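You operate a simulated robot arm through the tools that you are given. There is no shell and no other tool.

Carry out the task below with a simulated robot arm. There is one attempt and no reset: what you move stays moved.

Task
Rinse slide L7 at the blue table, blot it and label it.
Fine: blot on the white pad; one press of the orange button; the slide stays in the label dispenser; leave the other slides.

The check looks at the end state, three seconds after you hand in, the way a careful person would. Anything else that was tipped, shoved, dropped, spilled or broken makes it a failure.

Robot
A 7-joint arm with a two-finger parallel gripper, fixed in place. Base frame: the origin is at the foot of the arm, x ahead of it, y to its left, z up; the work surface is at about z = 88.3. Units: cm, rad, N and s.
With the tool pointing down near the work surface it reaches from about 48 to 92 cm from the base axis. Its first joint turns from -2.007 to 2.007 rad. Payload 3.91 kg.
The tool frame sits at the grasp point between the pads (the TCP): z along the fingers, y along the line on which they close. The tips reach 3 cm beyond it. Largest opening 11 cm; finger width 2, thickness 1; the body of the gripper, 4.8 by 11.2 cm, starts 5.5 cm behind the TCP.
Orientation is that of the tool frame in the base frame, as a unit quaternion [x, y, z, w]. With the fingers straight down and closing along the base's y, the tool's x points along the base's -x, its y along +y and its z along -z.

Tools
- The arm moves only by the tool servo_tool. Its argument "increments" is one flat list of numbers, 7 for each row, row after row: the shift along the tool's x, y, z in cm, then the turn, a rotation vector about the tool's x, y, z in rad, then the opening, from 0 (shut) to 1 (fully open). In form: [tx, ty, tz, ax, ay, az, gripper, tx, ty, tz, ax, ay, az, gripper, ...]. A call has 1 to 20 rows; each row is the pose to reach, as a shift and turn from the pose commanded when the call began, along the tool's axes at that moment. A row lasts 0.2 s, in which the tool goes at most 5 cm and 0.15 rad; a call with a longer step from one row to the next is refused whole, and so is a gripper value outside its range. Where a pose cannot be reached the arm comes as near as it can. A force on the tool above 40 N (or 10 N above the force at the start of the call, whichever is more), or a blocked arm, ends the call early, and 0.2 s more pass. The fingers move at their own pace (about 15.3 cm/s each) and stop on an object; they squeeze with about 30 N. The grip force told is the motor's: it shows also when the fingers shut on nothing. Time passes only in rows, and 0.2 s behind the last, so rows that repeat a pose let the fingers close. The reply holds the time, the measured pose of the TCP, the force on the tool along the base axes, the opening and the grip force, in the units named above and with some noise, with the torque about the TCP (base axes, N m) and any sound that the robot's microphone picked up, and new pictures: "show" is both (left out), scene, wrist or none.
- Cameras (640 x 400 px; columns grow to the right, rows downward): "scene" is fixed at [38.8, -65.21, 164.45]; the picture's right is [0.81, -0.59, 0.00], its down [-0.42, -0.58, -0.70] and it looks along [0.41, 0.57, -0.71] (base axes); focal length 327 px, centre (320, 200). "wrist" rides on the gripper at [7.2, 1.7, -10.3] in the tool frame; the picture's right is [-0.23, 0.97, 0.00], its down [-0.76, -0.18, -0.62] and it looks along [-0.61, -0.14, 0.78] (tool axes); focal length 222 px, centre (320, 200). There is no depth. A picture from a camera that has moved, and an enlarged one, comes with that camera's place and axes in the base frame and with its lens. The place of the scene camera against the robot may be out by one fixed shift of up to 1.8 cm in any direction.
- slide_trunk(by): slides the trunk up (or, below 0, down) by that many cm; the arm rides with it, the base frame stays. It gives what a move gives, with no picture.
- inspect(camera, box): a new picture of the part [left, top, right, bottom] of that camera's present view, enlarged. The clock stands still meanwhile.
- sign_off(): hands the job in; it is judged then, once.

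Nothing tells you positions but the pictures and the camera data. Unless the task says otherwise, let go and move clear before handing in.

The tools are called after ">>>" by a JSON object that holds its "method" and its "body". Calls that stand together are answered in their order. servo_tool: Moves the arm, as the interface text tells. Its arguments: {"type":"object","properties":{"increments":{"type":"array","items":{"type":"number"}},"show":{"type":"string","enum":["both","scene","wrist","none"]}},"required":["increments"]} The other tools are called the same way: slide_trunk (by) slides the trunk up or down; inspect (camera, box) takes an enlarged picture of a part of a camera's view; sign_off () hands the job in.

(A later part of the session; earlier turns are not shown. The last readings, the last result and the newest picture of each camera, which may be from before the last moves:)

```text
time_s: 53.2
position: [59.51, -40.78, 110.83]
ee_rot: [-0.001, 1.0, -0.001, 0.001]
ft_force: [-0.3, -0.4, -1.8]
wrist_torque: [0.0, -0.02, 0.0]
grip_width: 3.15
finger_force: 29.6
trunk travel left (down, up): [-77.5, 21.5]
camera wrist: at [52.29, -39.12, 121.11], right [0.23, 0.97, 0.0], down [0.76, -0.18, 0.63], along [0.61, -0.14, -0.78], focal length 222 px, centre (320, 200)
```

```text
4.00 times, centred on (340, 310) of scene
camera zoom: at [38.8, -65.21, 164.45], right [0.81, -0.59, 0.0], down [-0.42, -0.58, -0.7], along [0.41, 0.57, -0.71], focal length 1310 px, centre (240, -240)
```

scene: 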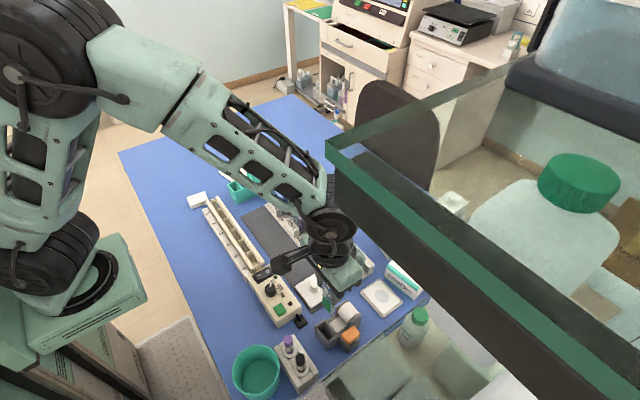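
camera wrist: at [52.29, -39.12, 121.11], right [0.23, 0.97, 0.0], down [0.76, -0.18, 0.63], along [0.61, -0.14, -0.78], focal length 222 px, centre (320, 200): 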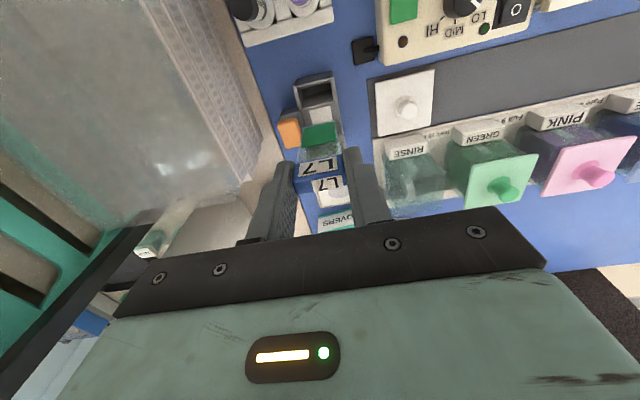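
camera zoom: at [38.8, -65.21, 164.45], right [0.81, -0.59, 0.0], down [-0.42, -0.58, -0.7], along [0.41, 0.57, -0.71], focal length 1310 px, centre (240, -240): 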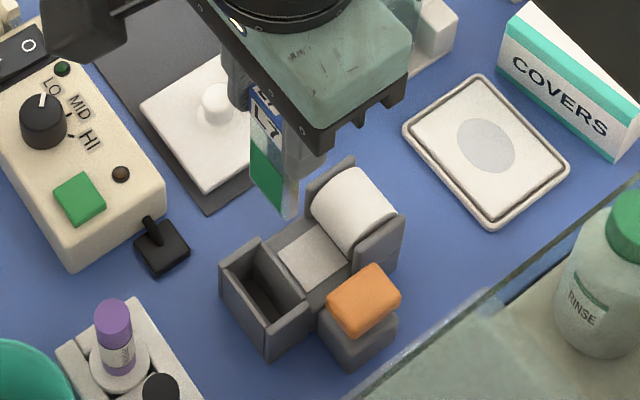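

I'm above the dispenser. I'll zoom in on the pocket to line up the slide with it.

>>> {"method": "inspect", "body": {"camera": "wrist", "box": [285, 60, 355, 150]}}

>>> {"method": "inspect", "body": {"camera": "scene", "box": [310, 300, 360, 350]}}

```text
4.44 times, centred on (320, 105) of wrist
camera zoom: at [52.29, -39.12, 121.11], right [0.23, 0.97, 0.0], down [0.76, -0.18, 0.63], along [0.61, -0.14, -0.78], focal length 987 px, centre (320, 622)
```

zoom: 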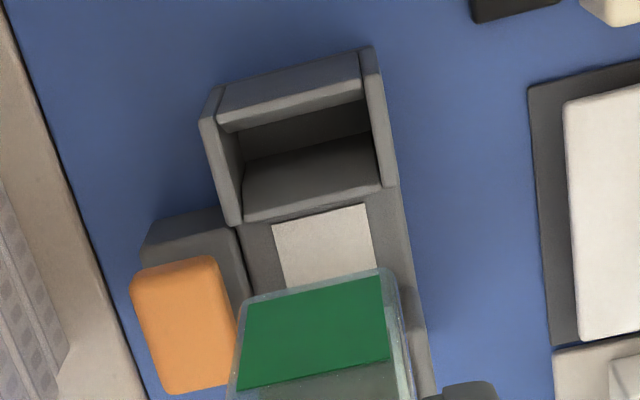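

```text
8.00 times, centred on (335, 325) of scene
camera zoom: at [38.8, -65.21, 164.45], right [0.81, -0.59, 0.0], down [-0.42, -0.58, -0.7], along [0.41, 0.57, -0.71], focal length 2619 px, centre (200, -800)
```

zoom: 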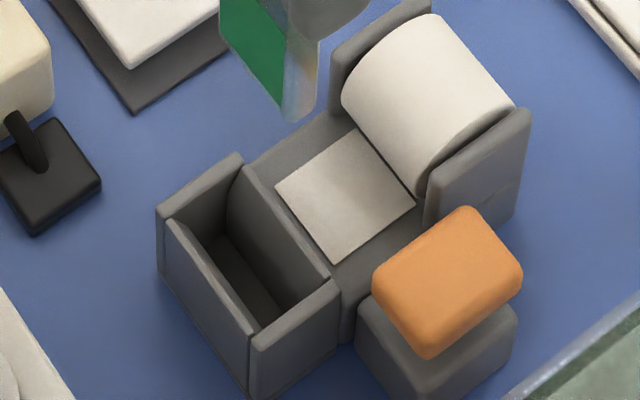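

The pocket's interior spans about x 57.75–59.95, centred at y≈-40.9 with its top at z≈93. I'll shift the slide by about -0.35 in x and -0.15 in y, and descend to just above the pocket.

>>> {"method": "servo_tool", "body": {"increments": [0.35, -0.15, 2, 0, 0, 0, 0.2, 0.35, -0.15, 4, 0, 0, 0, 0.2, 0.35, -0.15, 5.5, 0, 0, 0, 0.2, 0.35, -0.15, 6.5, 0, 0, 0, 0.2, 0.35, -0.15, 6.5, 0, 0, 0, 0.2], "show": "both"}}

>>> {"method": "inspect", "body": {"camera": "wrist", "box": [280, 50, 370, 170]}}

>>> {"method": "inspect", "body": {"camera": "scene", "box": [305, 280, 365, 350]}}

```text
time_s: 54.4
position: [59.27, -41.04, 104.52]
ee_rot: [-0.001, 1.0, -0.001, 0.002]
ft_force: [-0.2, 0.1, -1.4]
wrist_torque: [-0.01, -0.01, 0.01]
grip_width: 3.15
finger_force: 29.5
trunk travel left (down, up): [-77.5, 21.5]
camera wrist: at [52.0, -39.44, 114.85], right [0.23, 0.97, 0.0], down [0.76, -0.18, 0.63], along [0.61, -0.14, -0.78], focal length 222 px, centre (320, 200)
```

scene: 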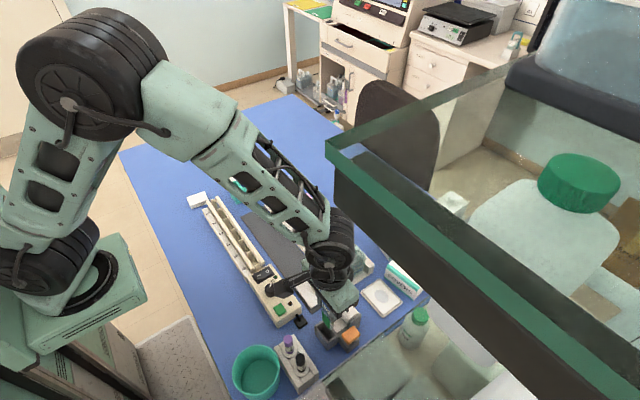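
wrist: 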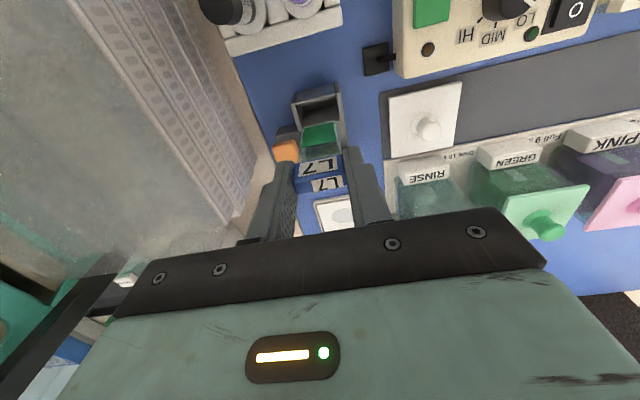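

```text
3.33 times, centred on (325, 110) of wrist
camera zoom: at [52.0, -39.44, 114.85], right [0.23, 0.97, 0.0], down [0.76, -0.18, 0.63], along [0.61, -0.14, -0.78], focal length 740 px, centre (303, 500)
```

zoom: 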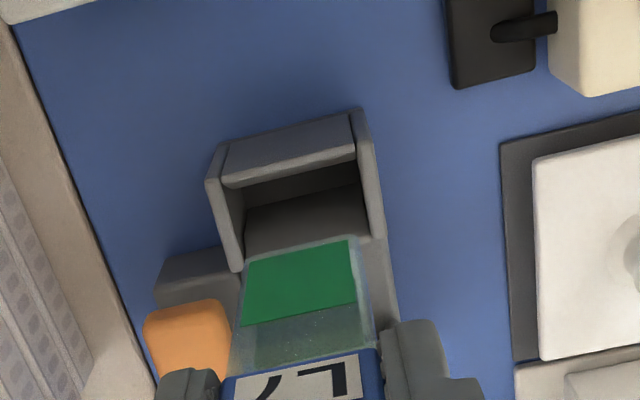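

```text
5.71 times, centred on (335, 315) of scene
camera zoom: at [38.8, -65.21, 164.45], right [0.81, -0.59, 0.0], down [-0.42, -0.58, -0.7], along [0.41, 0.57, -0.71], focal length 1871 px, centre (234, -457)
```

zoom: 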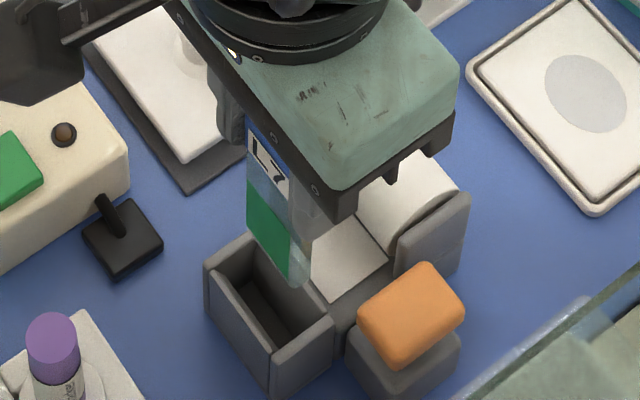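

The slide edge is aligned with the pocket, with about 0.35 cm of room to the back wall and centred sideways. I'll lower into it in steps while watching the force.

>>> {"method": "servo_tool", "body": {"increments": [0, 0.1, 0.8, 0, 0, 0, 0.2, 0, 0.1, 1.6, 0, 0, 0, 0.2, 0, 0.1, 2.4, 0, 0, 0, 0.2, 0, 0.1, 3.2, 0, 0, 0, 0.2, 0, 0.1, 3.2, 0, 0, 0, 0.2], "show": "wrist"}}

>>> {"method": "inspect", "body": {"camera": "wrist", "box": [280, 50, 370, 170]}}

>>> {"method": "inspect", "body": {"camera": "scene", "box": [305, 280, 365, 350]}}

```text
time_s: 55.6
position: [59.16, -41.05, 101.27]
ee_rot: [0.0, 1.0, -0.001, 0.002]
ft_force: [-0.4, -0.6, -0.5]
wrist_torque: [0.01, 0.05, -0.01]
grip_width: 3.16
finger_force: 30.2
trunk travel left (down, up): [-77.5, 21.5]
camera wrist: at [51.94, -39.42, 111.55], right [0.23, 0.97, 0.0], down [0.76, -0.18, 0.63], along [0.61, -0.14, -0.78], focal length 222 px, centre (320, 200)
```

wrist: 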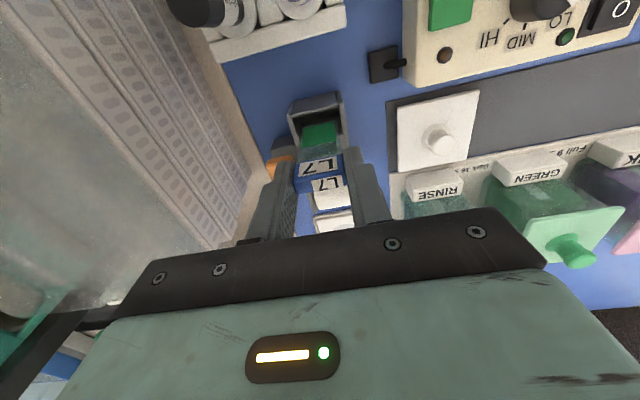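

```text
3.33 times, centred on (325, 110) of wrist
camera zoom: at [51.94, -39.42, 111.55], right [0.23, 0.97, 0.0], down [0.76, -0.18, 0.63], along [0.61, -0.14, -0.78], focal length 740 px, centre (303, 500)
```

zoom: 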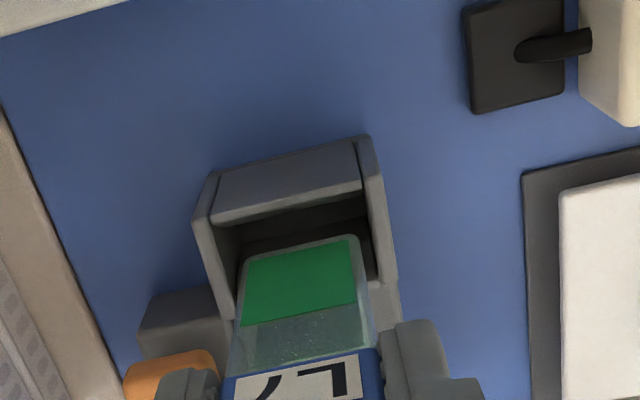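

```text
5.71 times, centred on (335, 315) of scene
camera zoom: at [38.8, -65.21, 164.45], right [0.81, -0.59, 0.0], down [-0.42, -0.58, -0.7], along [0.41, 0.57, -0.71], focal length 1871 px, centre (234, -457)
```

zoom: 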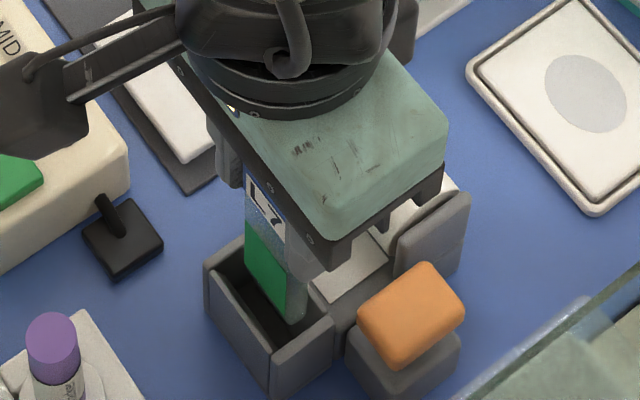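

The slide is going into the pocket with no contact. I'll lower further.

>>> {"method": "servo_tool", "body": {"increments": [0, 0, 0.6, 0, 0, 0, 0.2, 0, 0, 1.2, 0, 0, 0, 0.2, 0, 0, 1.7, 0, 0, 0, 0.2, 0, 0, 1.7, 0, 0, 0, 0.2], "show": "none"}}

```text
time_s: 56.6
position: [59.04, -41.16, 99.46]
ee_rot: [0.0, 1.0, 0.0, 0.001]
ft_force: [-12.2, -0.2, 2.0]
wrist_torque: [0.06, 1.02, -0.01]
grip_width: 3.18
finger_force: 30.2
trunk travel left (down, up): [-77.5, 21.5]
```

The slide touches the pocket's back (+x) side (Fx ≈ -12 N). I'll move 0.3 cm toward -x to relieve it.

>>> {"method": "servo_tool", "body": {"increments": [0.15, 0, 0, 0, 0, 0, 0.2, 0.3, 0, 0, 0, 0, 0, 0.2, 0.3, 0, 0, 0, 0, 0, 0.2], "show": "wrist"}}

>>> {"method": "inspect", "body": {"camera": "wrist", "box": [280, 70, 370, 190]}}

>>> {"method": "inspect", "body": {"camera": "scene", "box": [305, 280, 365, 350]}}

```text
time_s: 57.4
position: [59.11, -41.11, 99.69]
ee_rot: [0.0, 1.0, 0.0, 0.003]
ft_force: [-0.2, 0.4, -0.3]
wrist_torque: [-0.01, 0.0, -0.05]
grip_width: 3.15
finger_force: 30.4
trunk travel left (down, up): [-77.5, 21.5]
camera wrist: at [51.76, -39.33, 109.92], right [0.23, 0.97, 0.0], down [0.76, -0.18, 0.63], along [0.61, -0.14, -0.78], focal length 222 px, centre (320, 200)
```

wrist: 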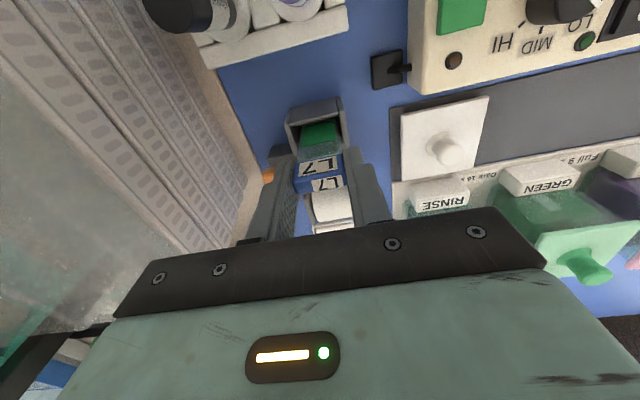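

```text
3.33 times, centred on (325, 130) of wrist
camera zoom: at [51.76, -39.33, 109.92], right [0.23, 0.97, 0.0], down [0.76, -0.18, 0.63], along [0.61, -0.14, -0.78], focal length 740 px, centre (303, 433)
```

zoom: 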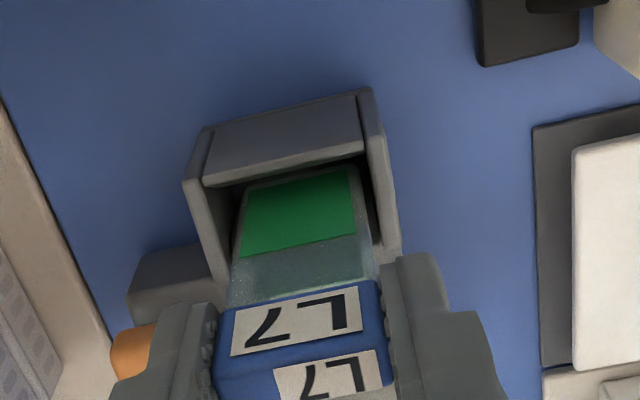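

```text
5.71 times, centred on (335, 315) of scene
camera zoom: at [38.8, -65.21, 164.45], right [0.81, -0.59, 0.0], down [-0.42, -0.58, -0.7], along [0.41, 0.57, -0.71], focal length 1871 px, centre (234, -457)
```

zoom: 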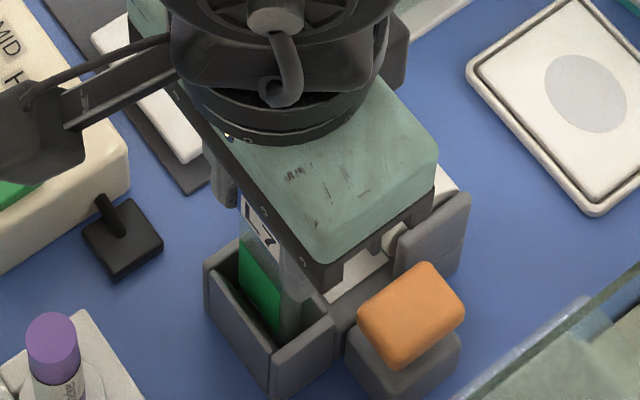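

>>> {"method": "servo_tool", "body": {"increments": [0, 0, 0.2, 0, 0, 0, 0.2, 0, 0, 0.4, 0, 0, 0, 0.2, 0, 0, 0.4, 0, 0, 0, 0.2], "show": "none"}}

```text
time_s: 58.2
position: [58.89, -41.0, 99.23]
ee_rot: [0.0, 1.0, 0.0, 0.002]
ft_force: [0.0, -0.7, -0.3]
wrist_torque: [0.01, -0.02, 0.03]
grip_width: 3.17
finger_force: 30.3
trunk travel left (down, up): [-77.5, 21.5]
```

>>> {"method": "servo_tool", "body": {"increments": [0, 0, 0.2, 0, 0, 0, 0.2, 0, 0, 0.4, 0, 0, 0, 0.2, 0, 0, 0.4, 0, 0, 0, 0.2], "show": "none"}}

```text
time_s: 59.0
position: [58.99, -41.03, 98.72]
ee_rot: [0.001, 1.0, -0.001, 0.001]
ft_force: [-0.6, 0.2, -0.6]
wrist_torque: [-0.01, 0.0, -0.02]
grip_width: 3.17
finger_force: 29.6
trunk travel left (down, up): [-77.5, 21.5]
```

>>> {"method": "servo_tool", "body": {"increments": [0, 0, 0.1, 0, 0, 0, 0.2, 0, 0, 0.2, 0, 0, 0, 0.2, 0, 0, 0.3, 0, 0, 0, 0.2, 0, 0, 0.3, 0, 0, 0, 0.2], "show": "both"}}

>>> {"method": "inspect", "body": {"camera": "wrist", "box": [280, 70, 370, 190]}}

>>> {"method": "inspect", "body": {"camera": "scene", "box": [305, 280, 365, 350]}}

```text
time_s: 60.0
position: [58.96, -41.05, 98.45]
ee_rot: [0.001, 1.0, -0.002, 0.002]
ft_force: [-0.1, 0.6, -0.8]
wrist_torque: [-0.01, 0.03, 0.02]
grip_width: 3.19
finger_force: 30.3
trunk travel left (down, up): [-77.5, 21.5]
camera wrist: at [51.63, -39.3, 108.73], right [0.23, 0.97, 0.0], down [0.76, -0.18, 0.63], along [0.61, -0.14, -0.78], focal length 222 px, centre (320, 200)
```

scene: 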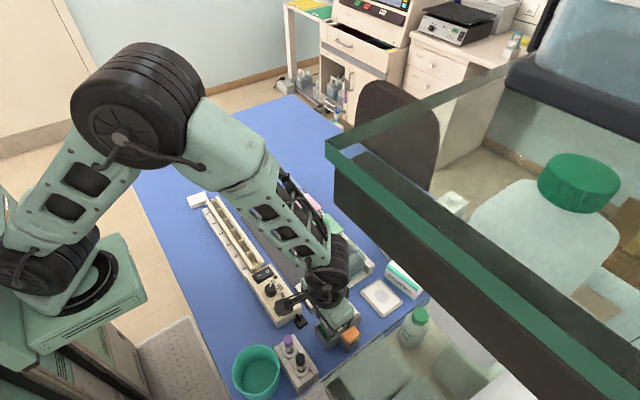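
wrist: 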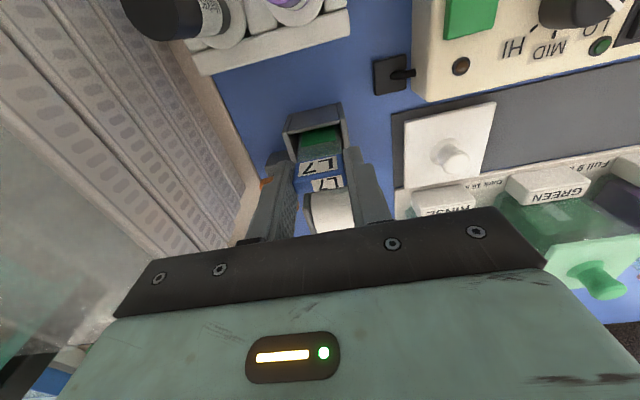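

```text
3.33 times, centred on (325, 130) of wrist
camera zoom: at [51.63, -39.3, 108.73], right [0.23, 0.97, 0.0], down [0.76, -0.18, 0.63], along [0.61, -0.14, -0.78], focal length 740 px, centre (303, 433)
```

zoom: 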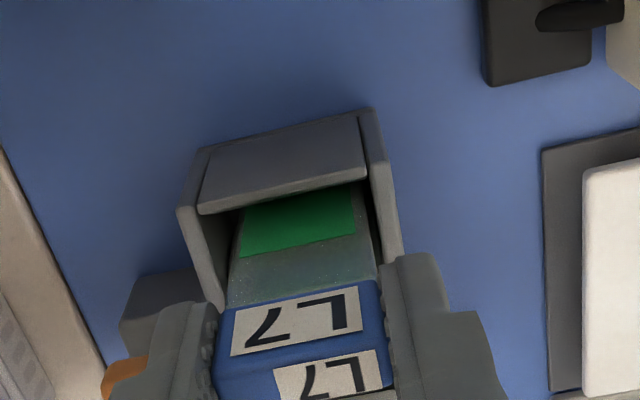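

```text
5.71 times, centred on (335, 315) of scene
camera zoom: at [38.8, -65.21, 164.45], right [0.81, -0.59, 0.0], down [-0.42, -0.58, -0.7], along [0.41, 0.57, -0.71], focal length 1871 px, centre (234, -457)
```

zoom: 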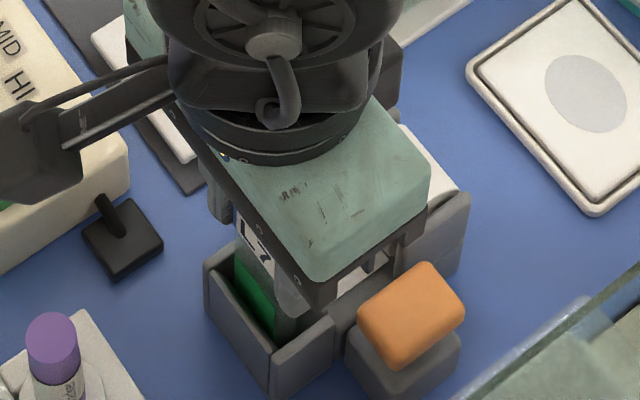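

>>> {"method": "servo_tool", "body": {"increments": [0, 0, 0.1, 0, 0, 0, 0.2, 0, 0, 0.2, 0, 0, 0, 0.2, 0, 0, 0.2, 0, 0, 0, 0.2], "show": "none"}}

```text
time_s: 60.8
position: [58.98, -40.91, 98.27]
ee_rot: [0.0, 1.0, -0.002, 0.002]
ft_force: [-0.5, 0.5, 0.1]
wrist_torque: [0.02, -0.03, 0.03]
grip_width: 3.15
finger_force: 29.6
trunk travel left (down, up): [-77.5, 21.5]
```

>>> {"method": "servo_tool", "body": {"increments": [0, 0, 0.1, 0, 0, 0, 0.2, 0, 0, 0.2, 0, 0, 0, 0.2, 0, 0, 0.2, 0, 0, 0, 0.2], "show": "none"}}

```text
time_s: 61.6
position: [58.78, -40.95, 97.86]
ee_rot: [-0.001, 1.0, 0.0, 0.001]
ft_force: [-0.6, -0.5, -0.2]
wrist_torque: [-0.02, -0.01, 0.03]
grip_width: 3.15
finger_force: 30.1
trunk travel left (down, up): [-77.5, 21.5]
```

>>> {"method": "servo_tool", "body": {"increments": [0, 0, 0.1, 0, 0, 0, 0.2, 0, 0, 0.2, 0, 0, 0, 0.2, 0, 0, 0.2, 0, 0, 0, 0.2], "show": "none"}}

```text
time_s: 62.4
position: [58.87, -40.9, 97.95]
ee_rot: [0.0, 1.0, -0.002, 0.002]
ft_force: [-2.8, 0.3, 16.9]
wrist_torque: [0.08, 0.19, 0.0]
grip_width: 3.18
finger_force: 30.1
trunk travel left (down, up): [-77.5, 21.5]
```

The slide has reached the pocket floor (Fz ≈ 17 N). I'll ease up 0.15 cm to unload it and look before releasing.

>>> {"method": "servo_tool", "body": {"increments": [0, 0, -0.08, 0, 0, 0, 0.2, 0, 0, -0.15, 0, 0, 0, 0.2, 0, 0, -0.15, 0, 0, 0, 0.2], "show": "wrist"}}

>>> {"method": "inspect", "body": {"camera": "wrist", "box": [280, 70, 370, 190]}}

>>> {"method": "inspect", "body": {"camera": "scene", "box": [305, 280, 365, 350]}}

```text
time_s: 63.2
position: [58.75, -40.99, 97.96]
ee_rot: [0.001, 1.0, -0.001, 0.001]
ft_force: [0.7, -1.7, 2.6]
wrist_torque: [-0.02, -0.1, 0.04]
grip_width: 3.17
finger_force: 30.0
trunk travel left (down, up): [-77.5, 21.5]
camera wrist: at [51.55, -39.23, 108.22], right [0.23, 0.97, 0.0], down [0.76, -0.18, 0.63], along [0.61, -0.14, -0.78], focal length 222 px, centre (320, 200)
```

wrist: 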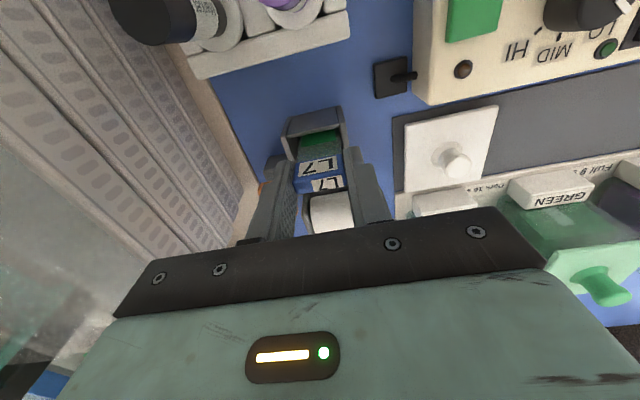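

```text
3.33 times, centred on (325, 130) of wrist
camera zoom: at [51.55, -39.23, 108.22], right [0.23, 0.97, 0.0], down [0.76, -0.18, 0.63], along [0.61, -0.14, -0.78], focal length 740 px, centre (303, 433)
```

zoom: 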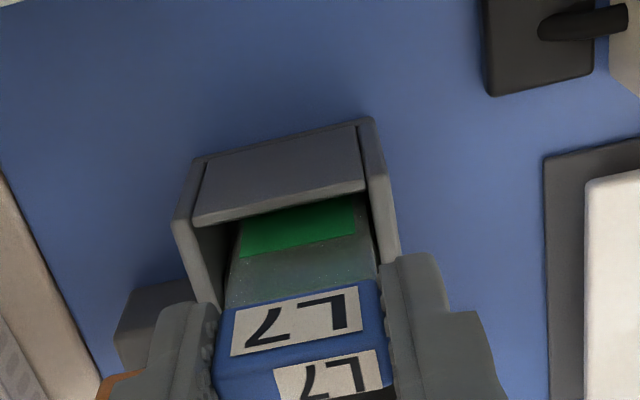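

```text
5.71 times, centred on (335, 315) of scene
camera zoom: at [38.8, -65.21, 164.45], right [0.81, -0.59, 0.0], down [-0.42, -0.58, -0.7], along [0.41, 0.57, -0.71], focal length 1871 px, centre (234, -457)
```

zoom: 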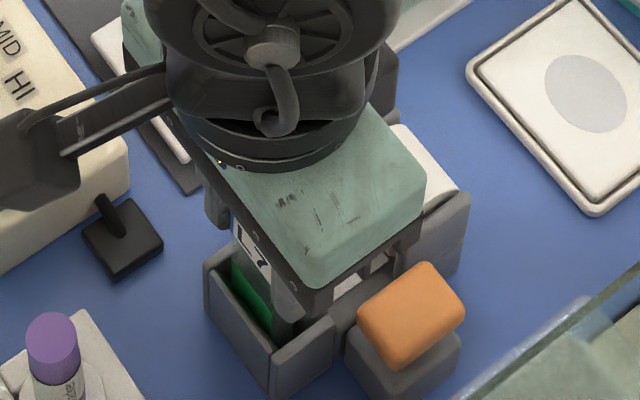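

Load is down to about 2.6 N and the slide stands in the pocket. I'll open the fingers gently.

>>> {"method": "servo_tool", "body": {"increments": [0, 0, 0, 0, 0, 0, 0.3, 0, 0, 0, 0, 0, 0, 0.33, 0, 0, 0, 0, 0, 0, 0.38, 0, 0, 0, 0, 0, 0, 0.45, 0, 0, 0, 0, 0, 0, 0.5, 0, 0, 0, 0, 0, 0, 0.5], "show": "both"}}

>>> {"method": "inspect", "body": {"camera": "wrist", "box": [280, 70, 370, 190]}}

>>> {"method": "inspect", "body": {"camera": "scene", "box": [305, 280, 365, 350]}}

```text
time_s: 64.6
position: [58.84, -40.96, 97.97]
ee_rot: [-0.001, 1.0, -0.001, 0.002]
ft_force: [-0.3, -1.0, -0.3]
wrist_torque: [0.0, 0.0, -0.03]
grip_width: 5.45
finger_force: 0.0
trunk travel left (down, up): [-77.5, 21.5]
camera wrist: at [51.54, -39.25, 108.25], right [0.23, 0.97, 0.0], down [0.76, -0.18, 0.63], along [0.61, -0.14, -0.78], focal length 222 px, centre (320, 200)
```

scene: 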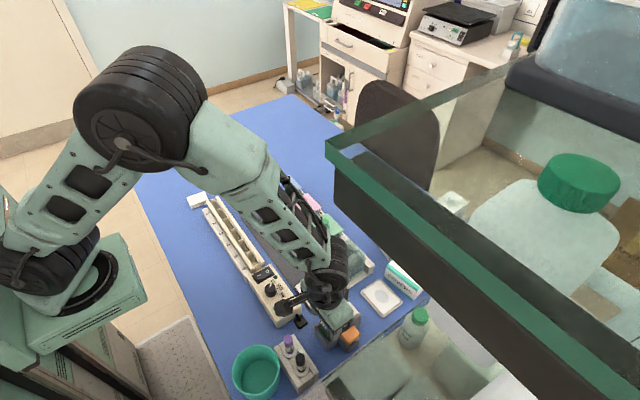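
wrist: 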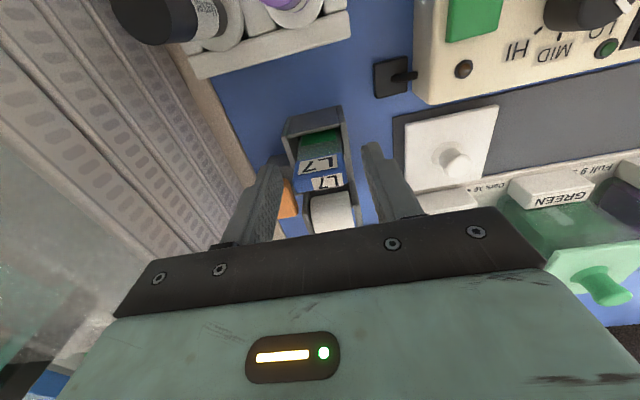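

```text
3.33 times, centred on (325, 130) of wrist
camera zoom: at [51.54, -39.25, 108.25], right [0.23, 0.97, 0.0], down [0.76, -0.18, 0.63], along [0.61, -0.14, -0.78], focal length 740 px, centre (303, 433)
```

zoom: 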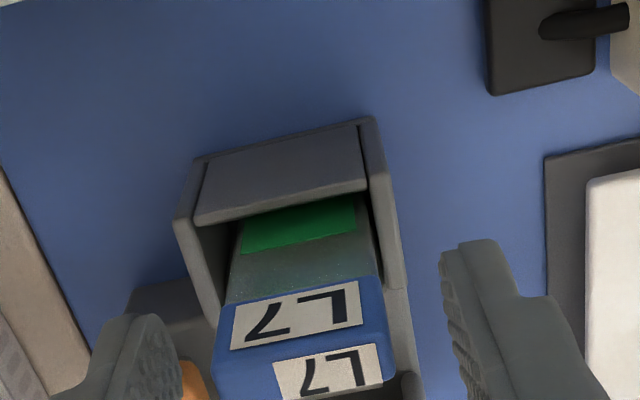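

```text
5.71 times, centred on (335, 315) of scene
camera zoom: at [38.8, -65.21, 164.45], right [0.81, -0.59, 0.0], down [-0.42, -0.58, -0.7], along [0.41, 0.57, -0.71], focal length 1871 px, centre (234, -457)
```

zoom: 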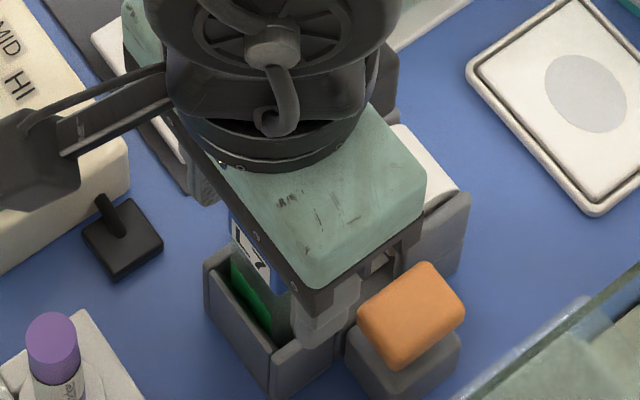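

L7 stands on its own in the pocket. I'll raise the gripper straight up and clear.

>>> {"method": "servo_tool", "body": {"increments": [0, 0, -1.5, 0, 0, 0, 0.5, 0, 0, -4, 0, 0, 0, 0.5, 0, 0, -7, 0, 0, 0, 0.5, 0, 0, -10, 0, 0, 0, 0.5, 0, 0, -13, 0, 0, 0, 0.5, 0, 0, -13, 0, 0, 0, 0.5], "show": "both"}}

>>> {"method": "inspect", "body": {"camera": "wrist", "box": [260, 60, 370, 170]}}

>>> {"method": "inspect", "body": {"camera": "scene", "box": [305, 280, 365, 350]}}

```text
time_s: 66.0
position: [58.87, -40.9, 111.15]
ee_rot: [0.001, 1.0, -0.001, 0.002]
ft_force: [0.9, -0.7, 0.3]
wrist_torque: [-0.01, -0.02, 0.01]
grip_width: 5.48
finger_force: 0.1
trunk travel left (down, up): [-77.5, 21.5]
camera wrist: at [51.55, -39.16, 121.37], right [0.23, 0.97, 0.0], down [0.76, -0.18, 0.63], along [0.61, -0.14, -0.78], focal length 222 px, centre (320, 200)
```

scene: 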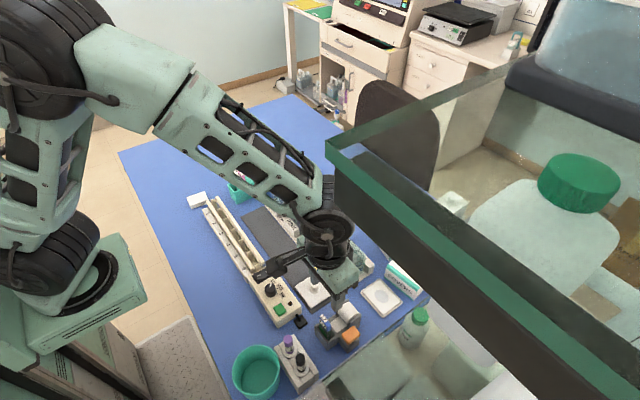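
wrist: 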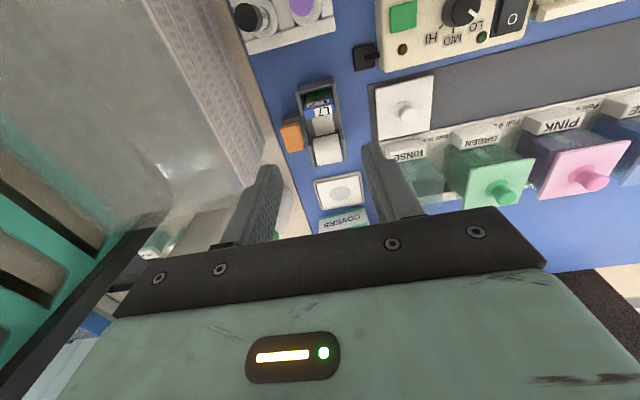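

```text
3.64 times, centred on (315, 115) of wrist
camera zoom: at [51.55, -39.16, 121.37], right [0.23, 0.97, 0.0], down [0.76, -0.18, 0.63], along [0.61, -0.14, -0.78], focal length 808 px, centre (338, 509)
```

zoom: 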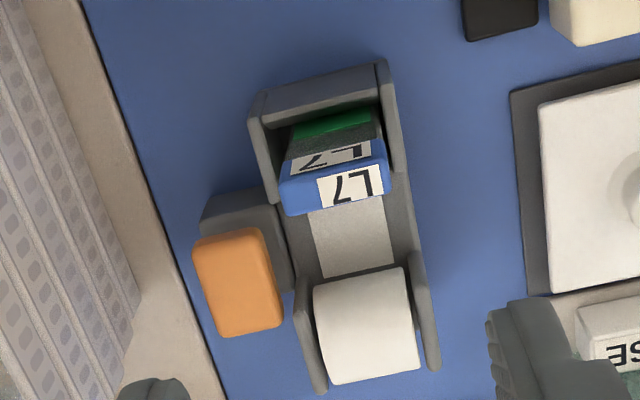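

```text
5.71 times, centred on (335, 315) of scene
camera zoom: at [38.8, -65.21, 164.45], right [0.81, -0.59, 0.0], down [-0.42, -0.58, -0.7], along [0.41, 0.57, -0.71], focal length 1871 px, centre (234, -457)
```

zoom: 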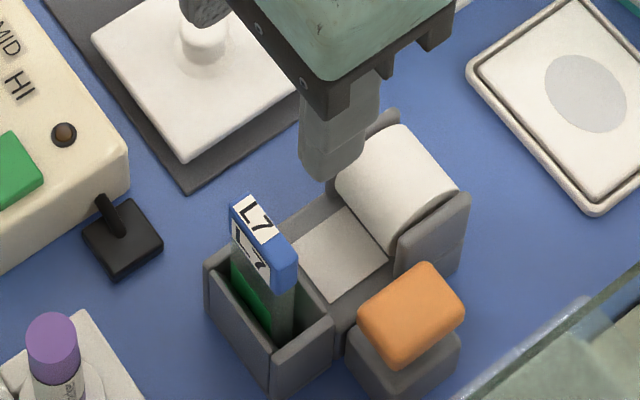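

L7 stands upright in the pocket and the pad shows the wet mark. The orange button is near (62.2,-45.2) with its top at about z≈93.5. I'll close the fingers and move above it.

>>> {"method": "servo_tool", "body": {"increments": [-1.2, -1.5, 0, 0, 0, 0, 0.3, -2.4, -3, 0, 0, 0, 0, 0, -3.4, -4.4, 0, 0, 0, 0, 0, -3.4, -4.4, 2.5, 0, 0, 0, 0, -3.4, -4.4, 5, 0, 0, 0, 0, -3.4, -4.4, 5, 0, 0, 0, 0], "show": "both"}}

>>> {"method": "inspect", "body": {"camera": "wrist", "box": [260, 60, 390, 210]}}

>>> {"method": "inspect", "body": {"camera": "scene", "box": [305, 280, 375, 360]}}

```text
time_s: 67.4
position: [62.15, -45.48, 106.07]
ee_rot: [0.0, 1.0, -0.001, 0.002]
ft_force: [-0.6, 0.0, 0.9]
wrist_torque: [-0.01, 0.0, -0.01]
grip_width: 0.0
finger_force: 30.1
trunk travel left (down, up): [-77.5, 21.5]
camera wrist: at [54.85, -43.7, 116.43], right [0.23, 0.97, 0.0], down [0.76, -0.18, 0.63], along [0.61, -0.14, -0.78], focal length 222 px, centre (320, 200)
```

scene: 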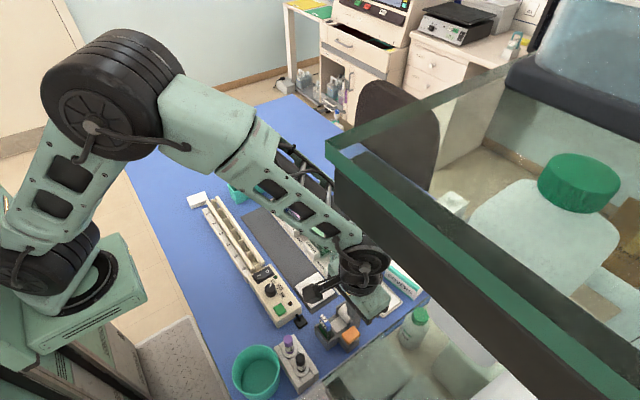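
wrist: 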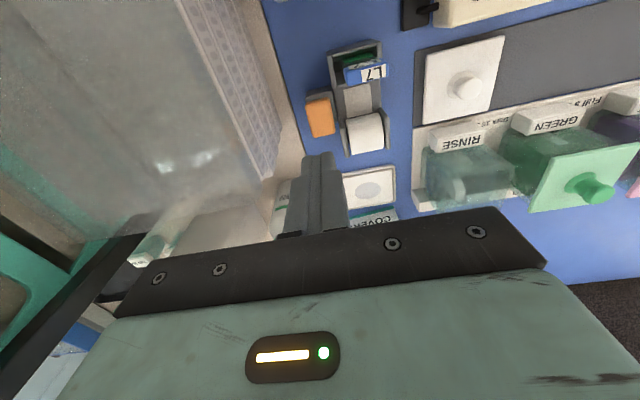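

```text
2.67 times, centred on (325, 135) of wrist
camera zoom: at [54.85, -43.7, 116.43], right [0.23, 0.97, 0.0], down [0.76, -0.18, 0.63], along [0.61, -0.14, -0.78], focal length 592 px, centre (307, 373)
```

zoom: 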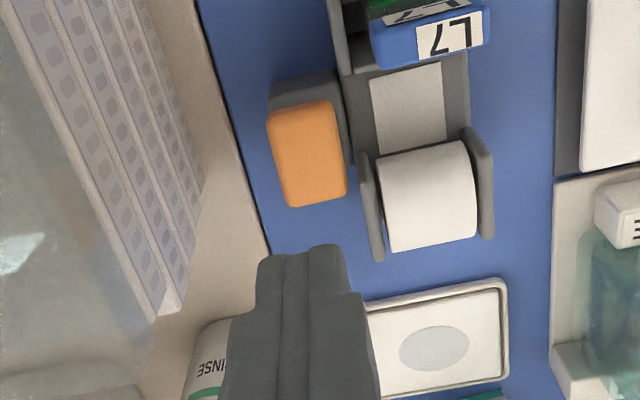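

```text
5.00 times, centred on (340, 320) of scene
camera zoom: at [38.8, -65.21, 164.45], right [0.81, -0.59, 0.0], down [-0.42, -0.58, -0.7], along [0.41, 0.57, -0.71], focal length 1637 px, centre (220, -400)
```

zoom: 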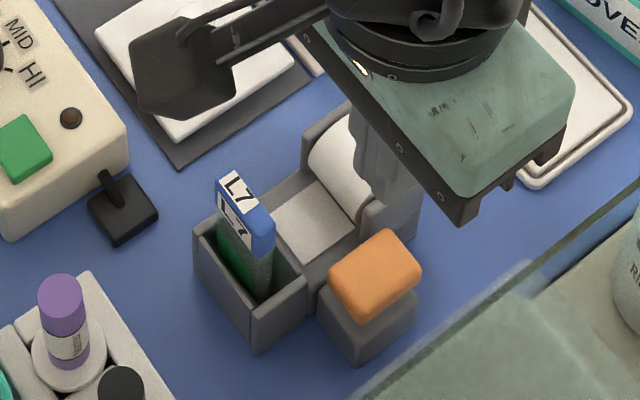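

The closed fingertips are almost over the button. I'll shift 0.3 cm toward +x and come down to about 1.5 cm above it.

>>> {"method": "servo_tool", "body": {"increments": [-0.3, 0.1, 2.5, 0, 0, 0, 0, -0.3, 0.1, 5, 0, 0, 0, 0, -0.3, 0.1, 7.5, 0, 0, 0, 0, -0.3, 0.1, 7.5, 0, 0, 0, 0], "show": "both"}}

>>> {"method": "inspect", "body": {"camera": "wrist", "box": [260, 60, 390, 210]}}

>>> {"method": "inspect", "body": {"camera": "scene", "box": [305, 280, 375, 360]}}

```text
time_s: 68.4
position: [62.42, -45.37, 98.42]
ee_rot: [0.0, 1.0, -0.001, 0.002]
ft_force: [0.0, 1.1, 0.2]
wrist_torque: [-0.01, 0.04, 0.01]
grip_width: 0.01
finger_force: 29.9
trunk travel left (down, up): [-77.5, 21.5]
camera wrist: at [55.16, -43.67, 108.76], right [0.23, 0.97, 0.0], down [0.76, -0.18, 0.63], along [0.61, -0.14, -0.78], focal length 222 px, centre (320, 200)
```

scene: 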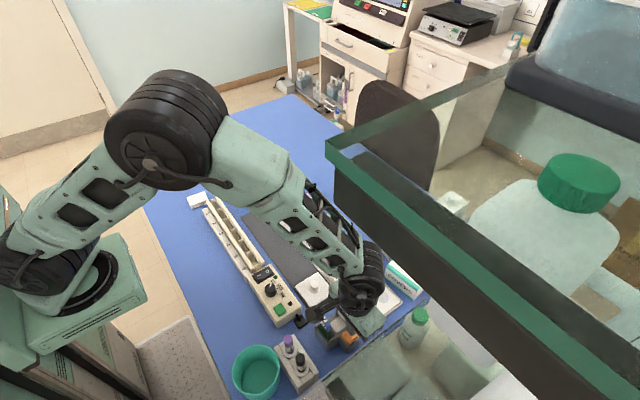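
wrist: 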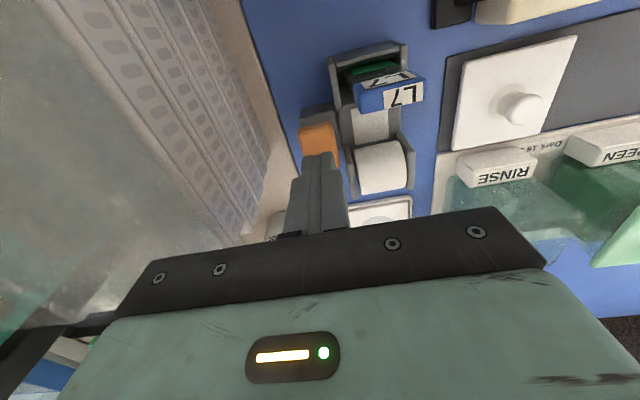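

```text
2.67 times, centred on (325, 135) of wrist
camera zoom: at [55.16, -43.67, 108.76], right [0.23, 0.97, 0.0], down [0.76, -0.18, 0.63], along [0.61, -0.14, -0.78], focal length 592 px, centre (307, 373)
```

zoom: 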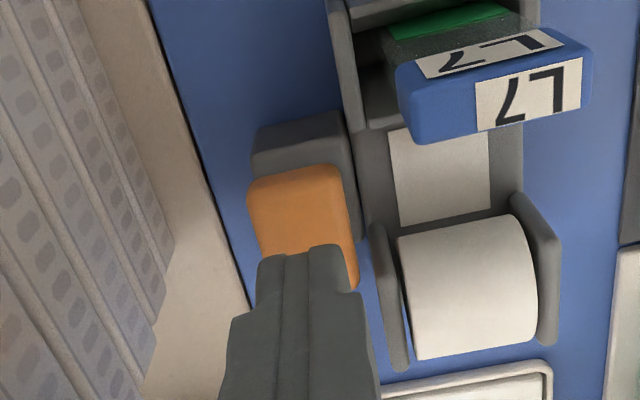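

```text
5.00 times, centred on (340, 320) of scene
camera zoom: at [38.8, -65.21, 164.45], right [0.81, -0.59, 0.0], down [-0.42, -0.58, -0.7], along [0.41, 0.57, -0.71], focal length 1637 px, centre (220, -400)
```

zoom: 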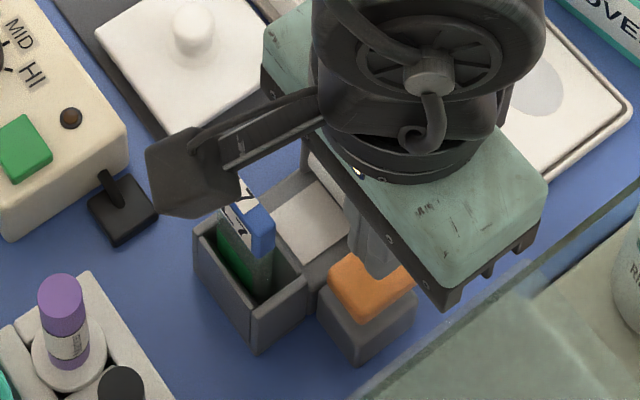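

The tips are centred above the button. I'll go down slowly in one continuous direction until it presses.

>>> {"method": "servo_tool", "body": {"increments": [0, 0, 0.4, 0, 0, 0, 0, 0, 0, 0.8, 0, 0, 0, 0, 0, 0, 1.1, 0, 0, 0, 0, 0, 0, 1.1, 0, 0, 0, 0], "show": "none"}}

```text
time_s: 69.4
position: [62.54, -45.38, 97.78]
ee_rot: [0.0, 1.0, -0.004, 0.005]
ft_force: [0.5, 2.8, 34.5]
wrist_torque: [-1.97, 0.87, -0.07]
grip_width: 0.0
finger_force: 30.0
trunk travel left (down, up): [-77.5, 21.5]
```

The force (34 N) and torque show contact about 5.7 cm to the -y side of the tool: the gripper body is resting on something beyond the table edge, not on the button. I'll back straight up at once and look.

>>> {"method": "servo_tool", "body": {"increments": [0, 0, -1.1, 0, 0, 0, 0, 0, 0, -3, 0, 0, 0, 0, 0, 0, -5, 0, 0, 0, 0, 0, 0, -5, 0, 0, 0, 0], "show": "both"}}

>>> {"method": "inspect", "body": {"camera": "scene", "box": [300, 290, 460, 400]}}

>>> {"method": "inspect", "body": {"camera": "wrist", "box": [100, 0, 320, 260]}}

```text
time_s: 70.4
position: [62.62, -45.38, 102.4]
ee_rot: [0.0, 1.0, -0.002, 0.001]
ft_force: [0.7, 0.4, 0.6]
wrist_torque: [-0.03, -0.02, 0.0]
grip_width: 0.0
finger_force: 29.9
trunk travel left (down, up): [-77.5, 21.5]
camera wrist: at [55.32, -43.67, 112.69], right [0.23, 0.97, 0.0], down [0.76, -0.18, 0.63], along [0.61, -0.14, -0.78], focal length 222 px, centre (320, 200)
```

scene: 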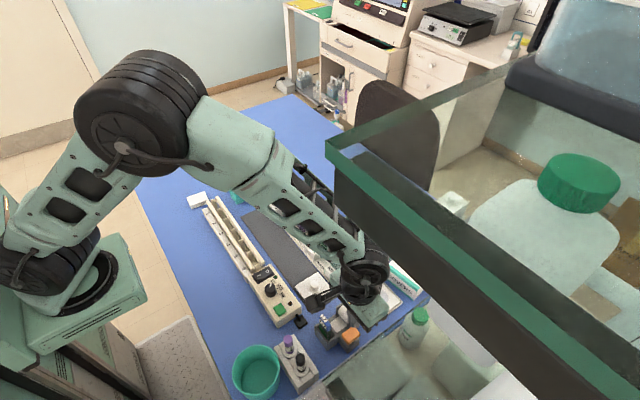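
wrist: 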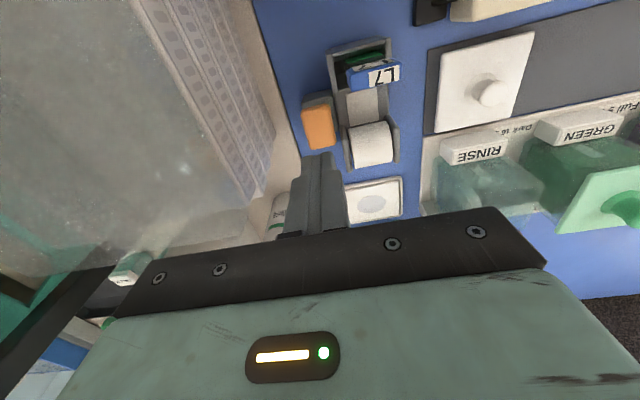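

```text
3.64 times, centred on (380, 345) of scene
camera zoom: at [38.8, -65.21, 164.45], right [0.81, -0.59, 0.0], down [-0.42, -0.58, -0.7], along [0.41, 0.57, -0.71], focal length 1191 px, centre (102, -327)
```

zoom: 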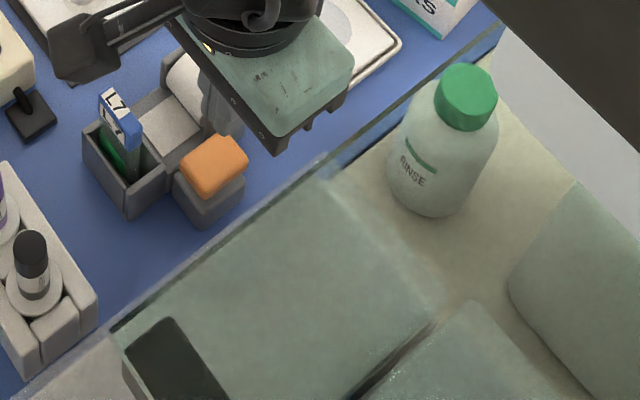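

```text
1.54 times, centred on (210, 130) of wrist
camera zoom: at [55.32, -43.67, 112.69], right [0.23, 0.97, 0.0], down [0.76, -0.18, 0.63], along [0.61, -0.14, -0.78], focal length 342 px, centre (489, 308)
```

zoom: 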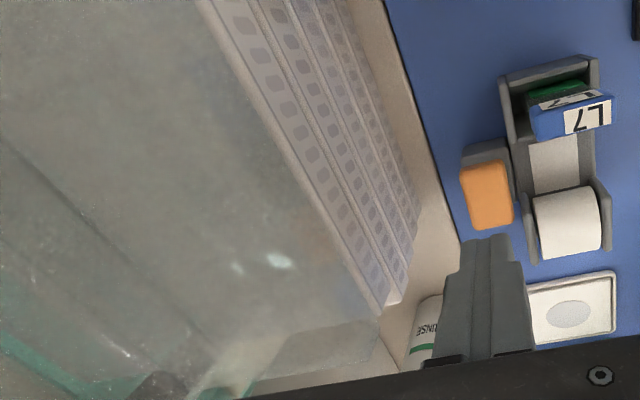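

The obstacle is the clear box standing just beyond the table edge at about y < -51, with its top at z≈103; it looks unmoved. I'll turn the tool 90° about its axis, so the gripper's long side runs along x with the camera on the +y side. That clears the box.

>>> {"method": "servo_tool", "body": {"increments": [0, 0.1, -1.5, 0, 0, 0, 0, 0, 0.1, -3, 0, 0, 0.131, 0, 0, 0.1, -3, 0, 0, 0.262, 0, 0, 0.1, -3, 0, 0, 0.393, 0, 0, 0.1, -3, 0, 0, 0.524, 0, 0, 0.1, -3, 0, 0, 0.654, 0, 0, 0.1, -3, 0, 0, 0.785, 0, 0, 0.1, -3, 0, 0, 0.916, 0, 0, 0.1, -3, 0, 0, 1.047, 0, 0, 0.1, -3, 0, 0, 1.178, 0, 0, 0.1, -3, 0, 0, 1.309, 0, 0, 0.1, -3, 0, 0, 1.44, 0, 0, 0.1, -3, 0, 0, 1.571, 0, 0, 0.1, -3, 0, 0, 1.571, 0], "show": "both"}}

>>> {"method": "inspect", "body": {"camera": "scene", "box": [300, 280, 420, 400]}}

>>> {"method": "inspect", "body": {"camera": "wrist", "box": [220, 60, 420, 220]}}

```text
time_s: 73.4
position: [62.51, -45.21, 105.39]
ee_rot: [0.708, 0.706, 0.0, 0.001]
ft_force: [0.3, 0.0, 0.7]
wrist_torque: [-0.01, 0.02, 0.0]
grip_width: 0.01
finger_force: 29.7
trunk travel left (down, up): [-77.5, 21.5]
camera wrist: at [64.29, -37.95, 115.68], right [0.97, -0.23, 0.0], down [-0.18, -0.76, 0.62], along [-0.14, -0.61, -0.78], focal length 222 px, centre (320, 200)
```

scene: 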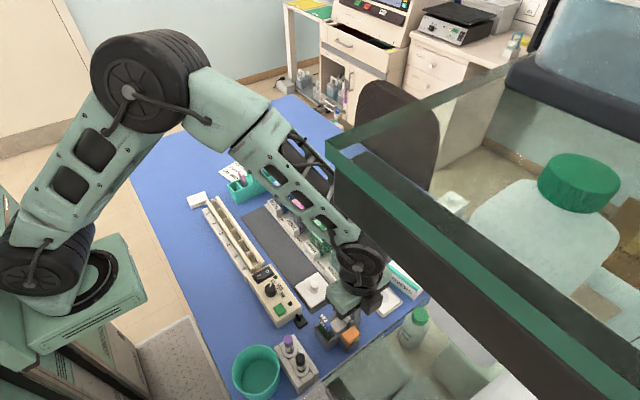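
wrist: 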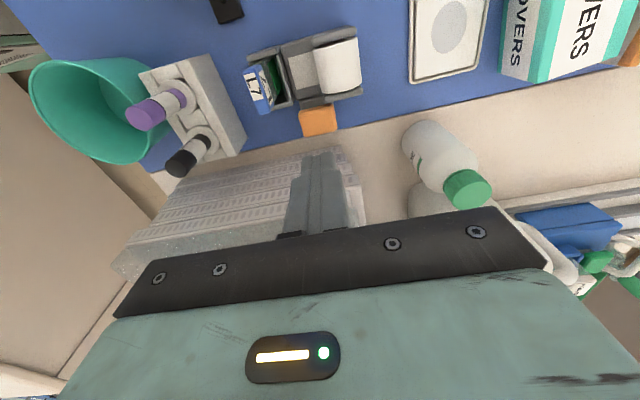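

```text
3.33 times, centred on (360, 340) of scene
camera zoom: at [38.8, -65.21, 164.45], right [0.81, -0.59, 0.0], down [-0.42, -0.58, -0.7], along [0.41, 0.57, -0.71], focal length 1091 px, centre (187, -267)
```

zoom: 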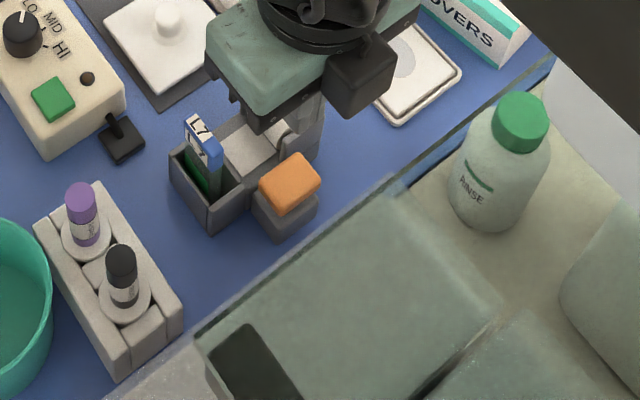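

```text
2.50 times, centred on (320, 140) of wrist
camera zoom: at [64.29, -37.95, 115.68], right [0.97, -0.23, 0.0], down [-0.18, -0.76, 0.62], along [-0.14, -0.61, -0.78], focal length 555 px, centre (320, 350)
```

zoom: 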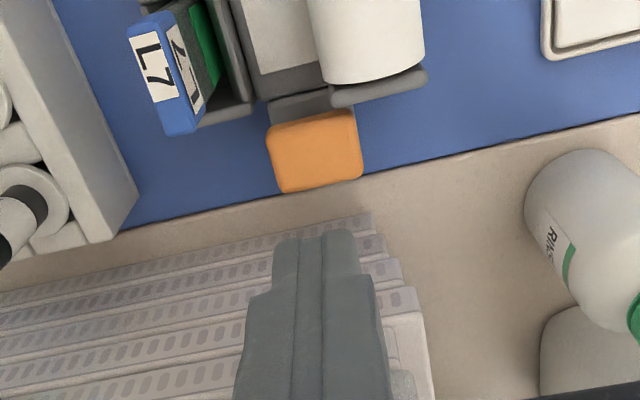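

In this orientation only the slim side of the gripper faces the box, leaving about 3 cm of clearance. I'll descend over the button to about 1.5–2 cm above it.

>>> {"method": "servo_tool", "body": {"increments": [-0.15, 0, 2.5, 0, 0, 0, 0, -0.15, 0, 5, 0, 0, 0, 0, -0.15, 0, 7, 0, 0, 0, 0, -0.15, 0, 7, 0, 0, 0, 0], "show": "both"}}

>>> {"method": "inspect", "body": {"camera": "wrist", "box": [220, 80, 420, 220]}}

>>> {"method": "inspect", "body": {"camera": "scene", "box": [310, 290, 380, 360]}}

```text
time_s: 74.4
position: [62.65, -45.32, 98.37]
ee_rot: [0.707, 0.707, 0.0, 0.002]
ft_force: [0.3, 0.1, 0.9]
wrist_torque: [-0.02, 0.02, -0.01]
grip_width: 0.0
finger_force: 30.0
trunk travel left (down, up): [-77.5, 21.5]
camera wrist: at [64.35, -38.03, 108.63], right [0.97, -0.23, 0.0], down [-0.18, -0.76, 0.62], along [-0.14, -0.61, -0.78], focal length 222 px, centre (320, 200)
```

scene: 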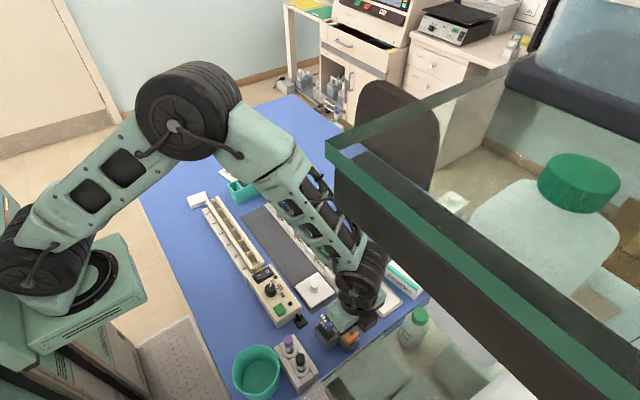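
wrist: 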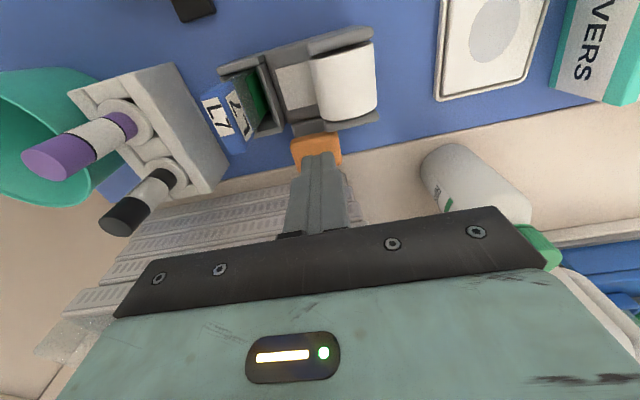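

```text
2.86 times, centred on (320, 150) of wrist
camera zoom: at [64.35, -38.03, 108.63], right [0.97, -0.23, 0.0], down [-0.18, -0.76, 0.62], along [-0.14, -0.61, -0.78], focal length 635 px, centre (320, 343)
```

zoom: 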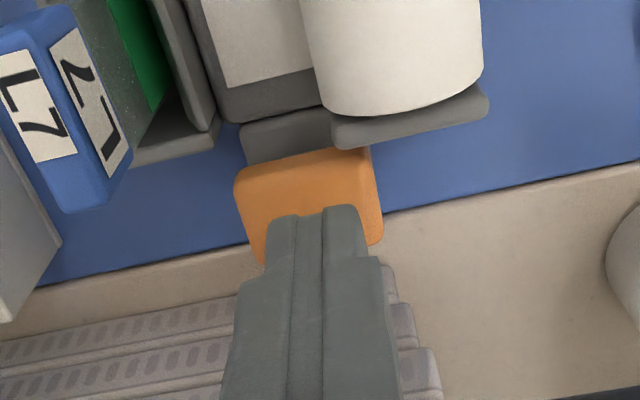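

```text
5.71 times, centred on (345, 325) of scene
camera zoom: at [38.8, -65.21, 164.45], right [0.81, -0.59, 0.0], down [-0.42, -0.58, -0.7], along [0.41, 0.57, -0.71], focal length 1871 px, centre (177, -514)
```

zoom: 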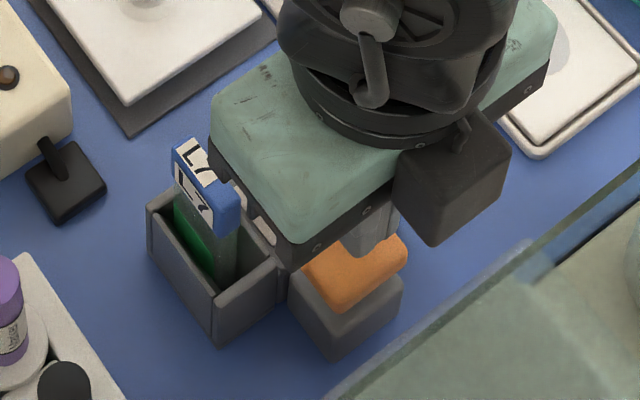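

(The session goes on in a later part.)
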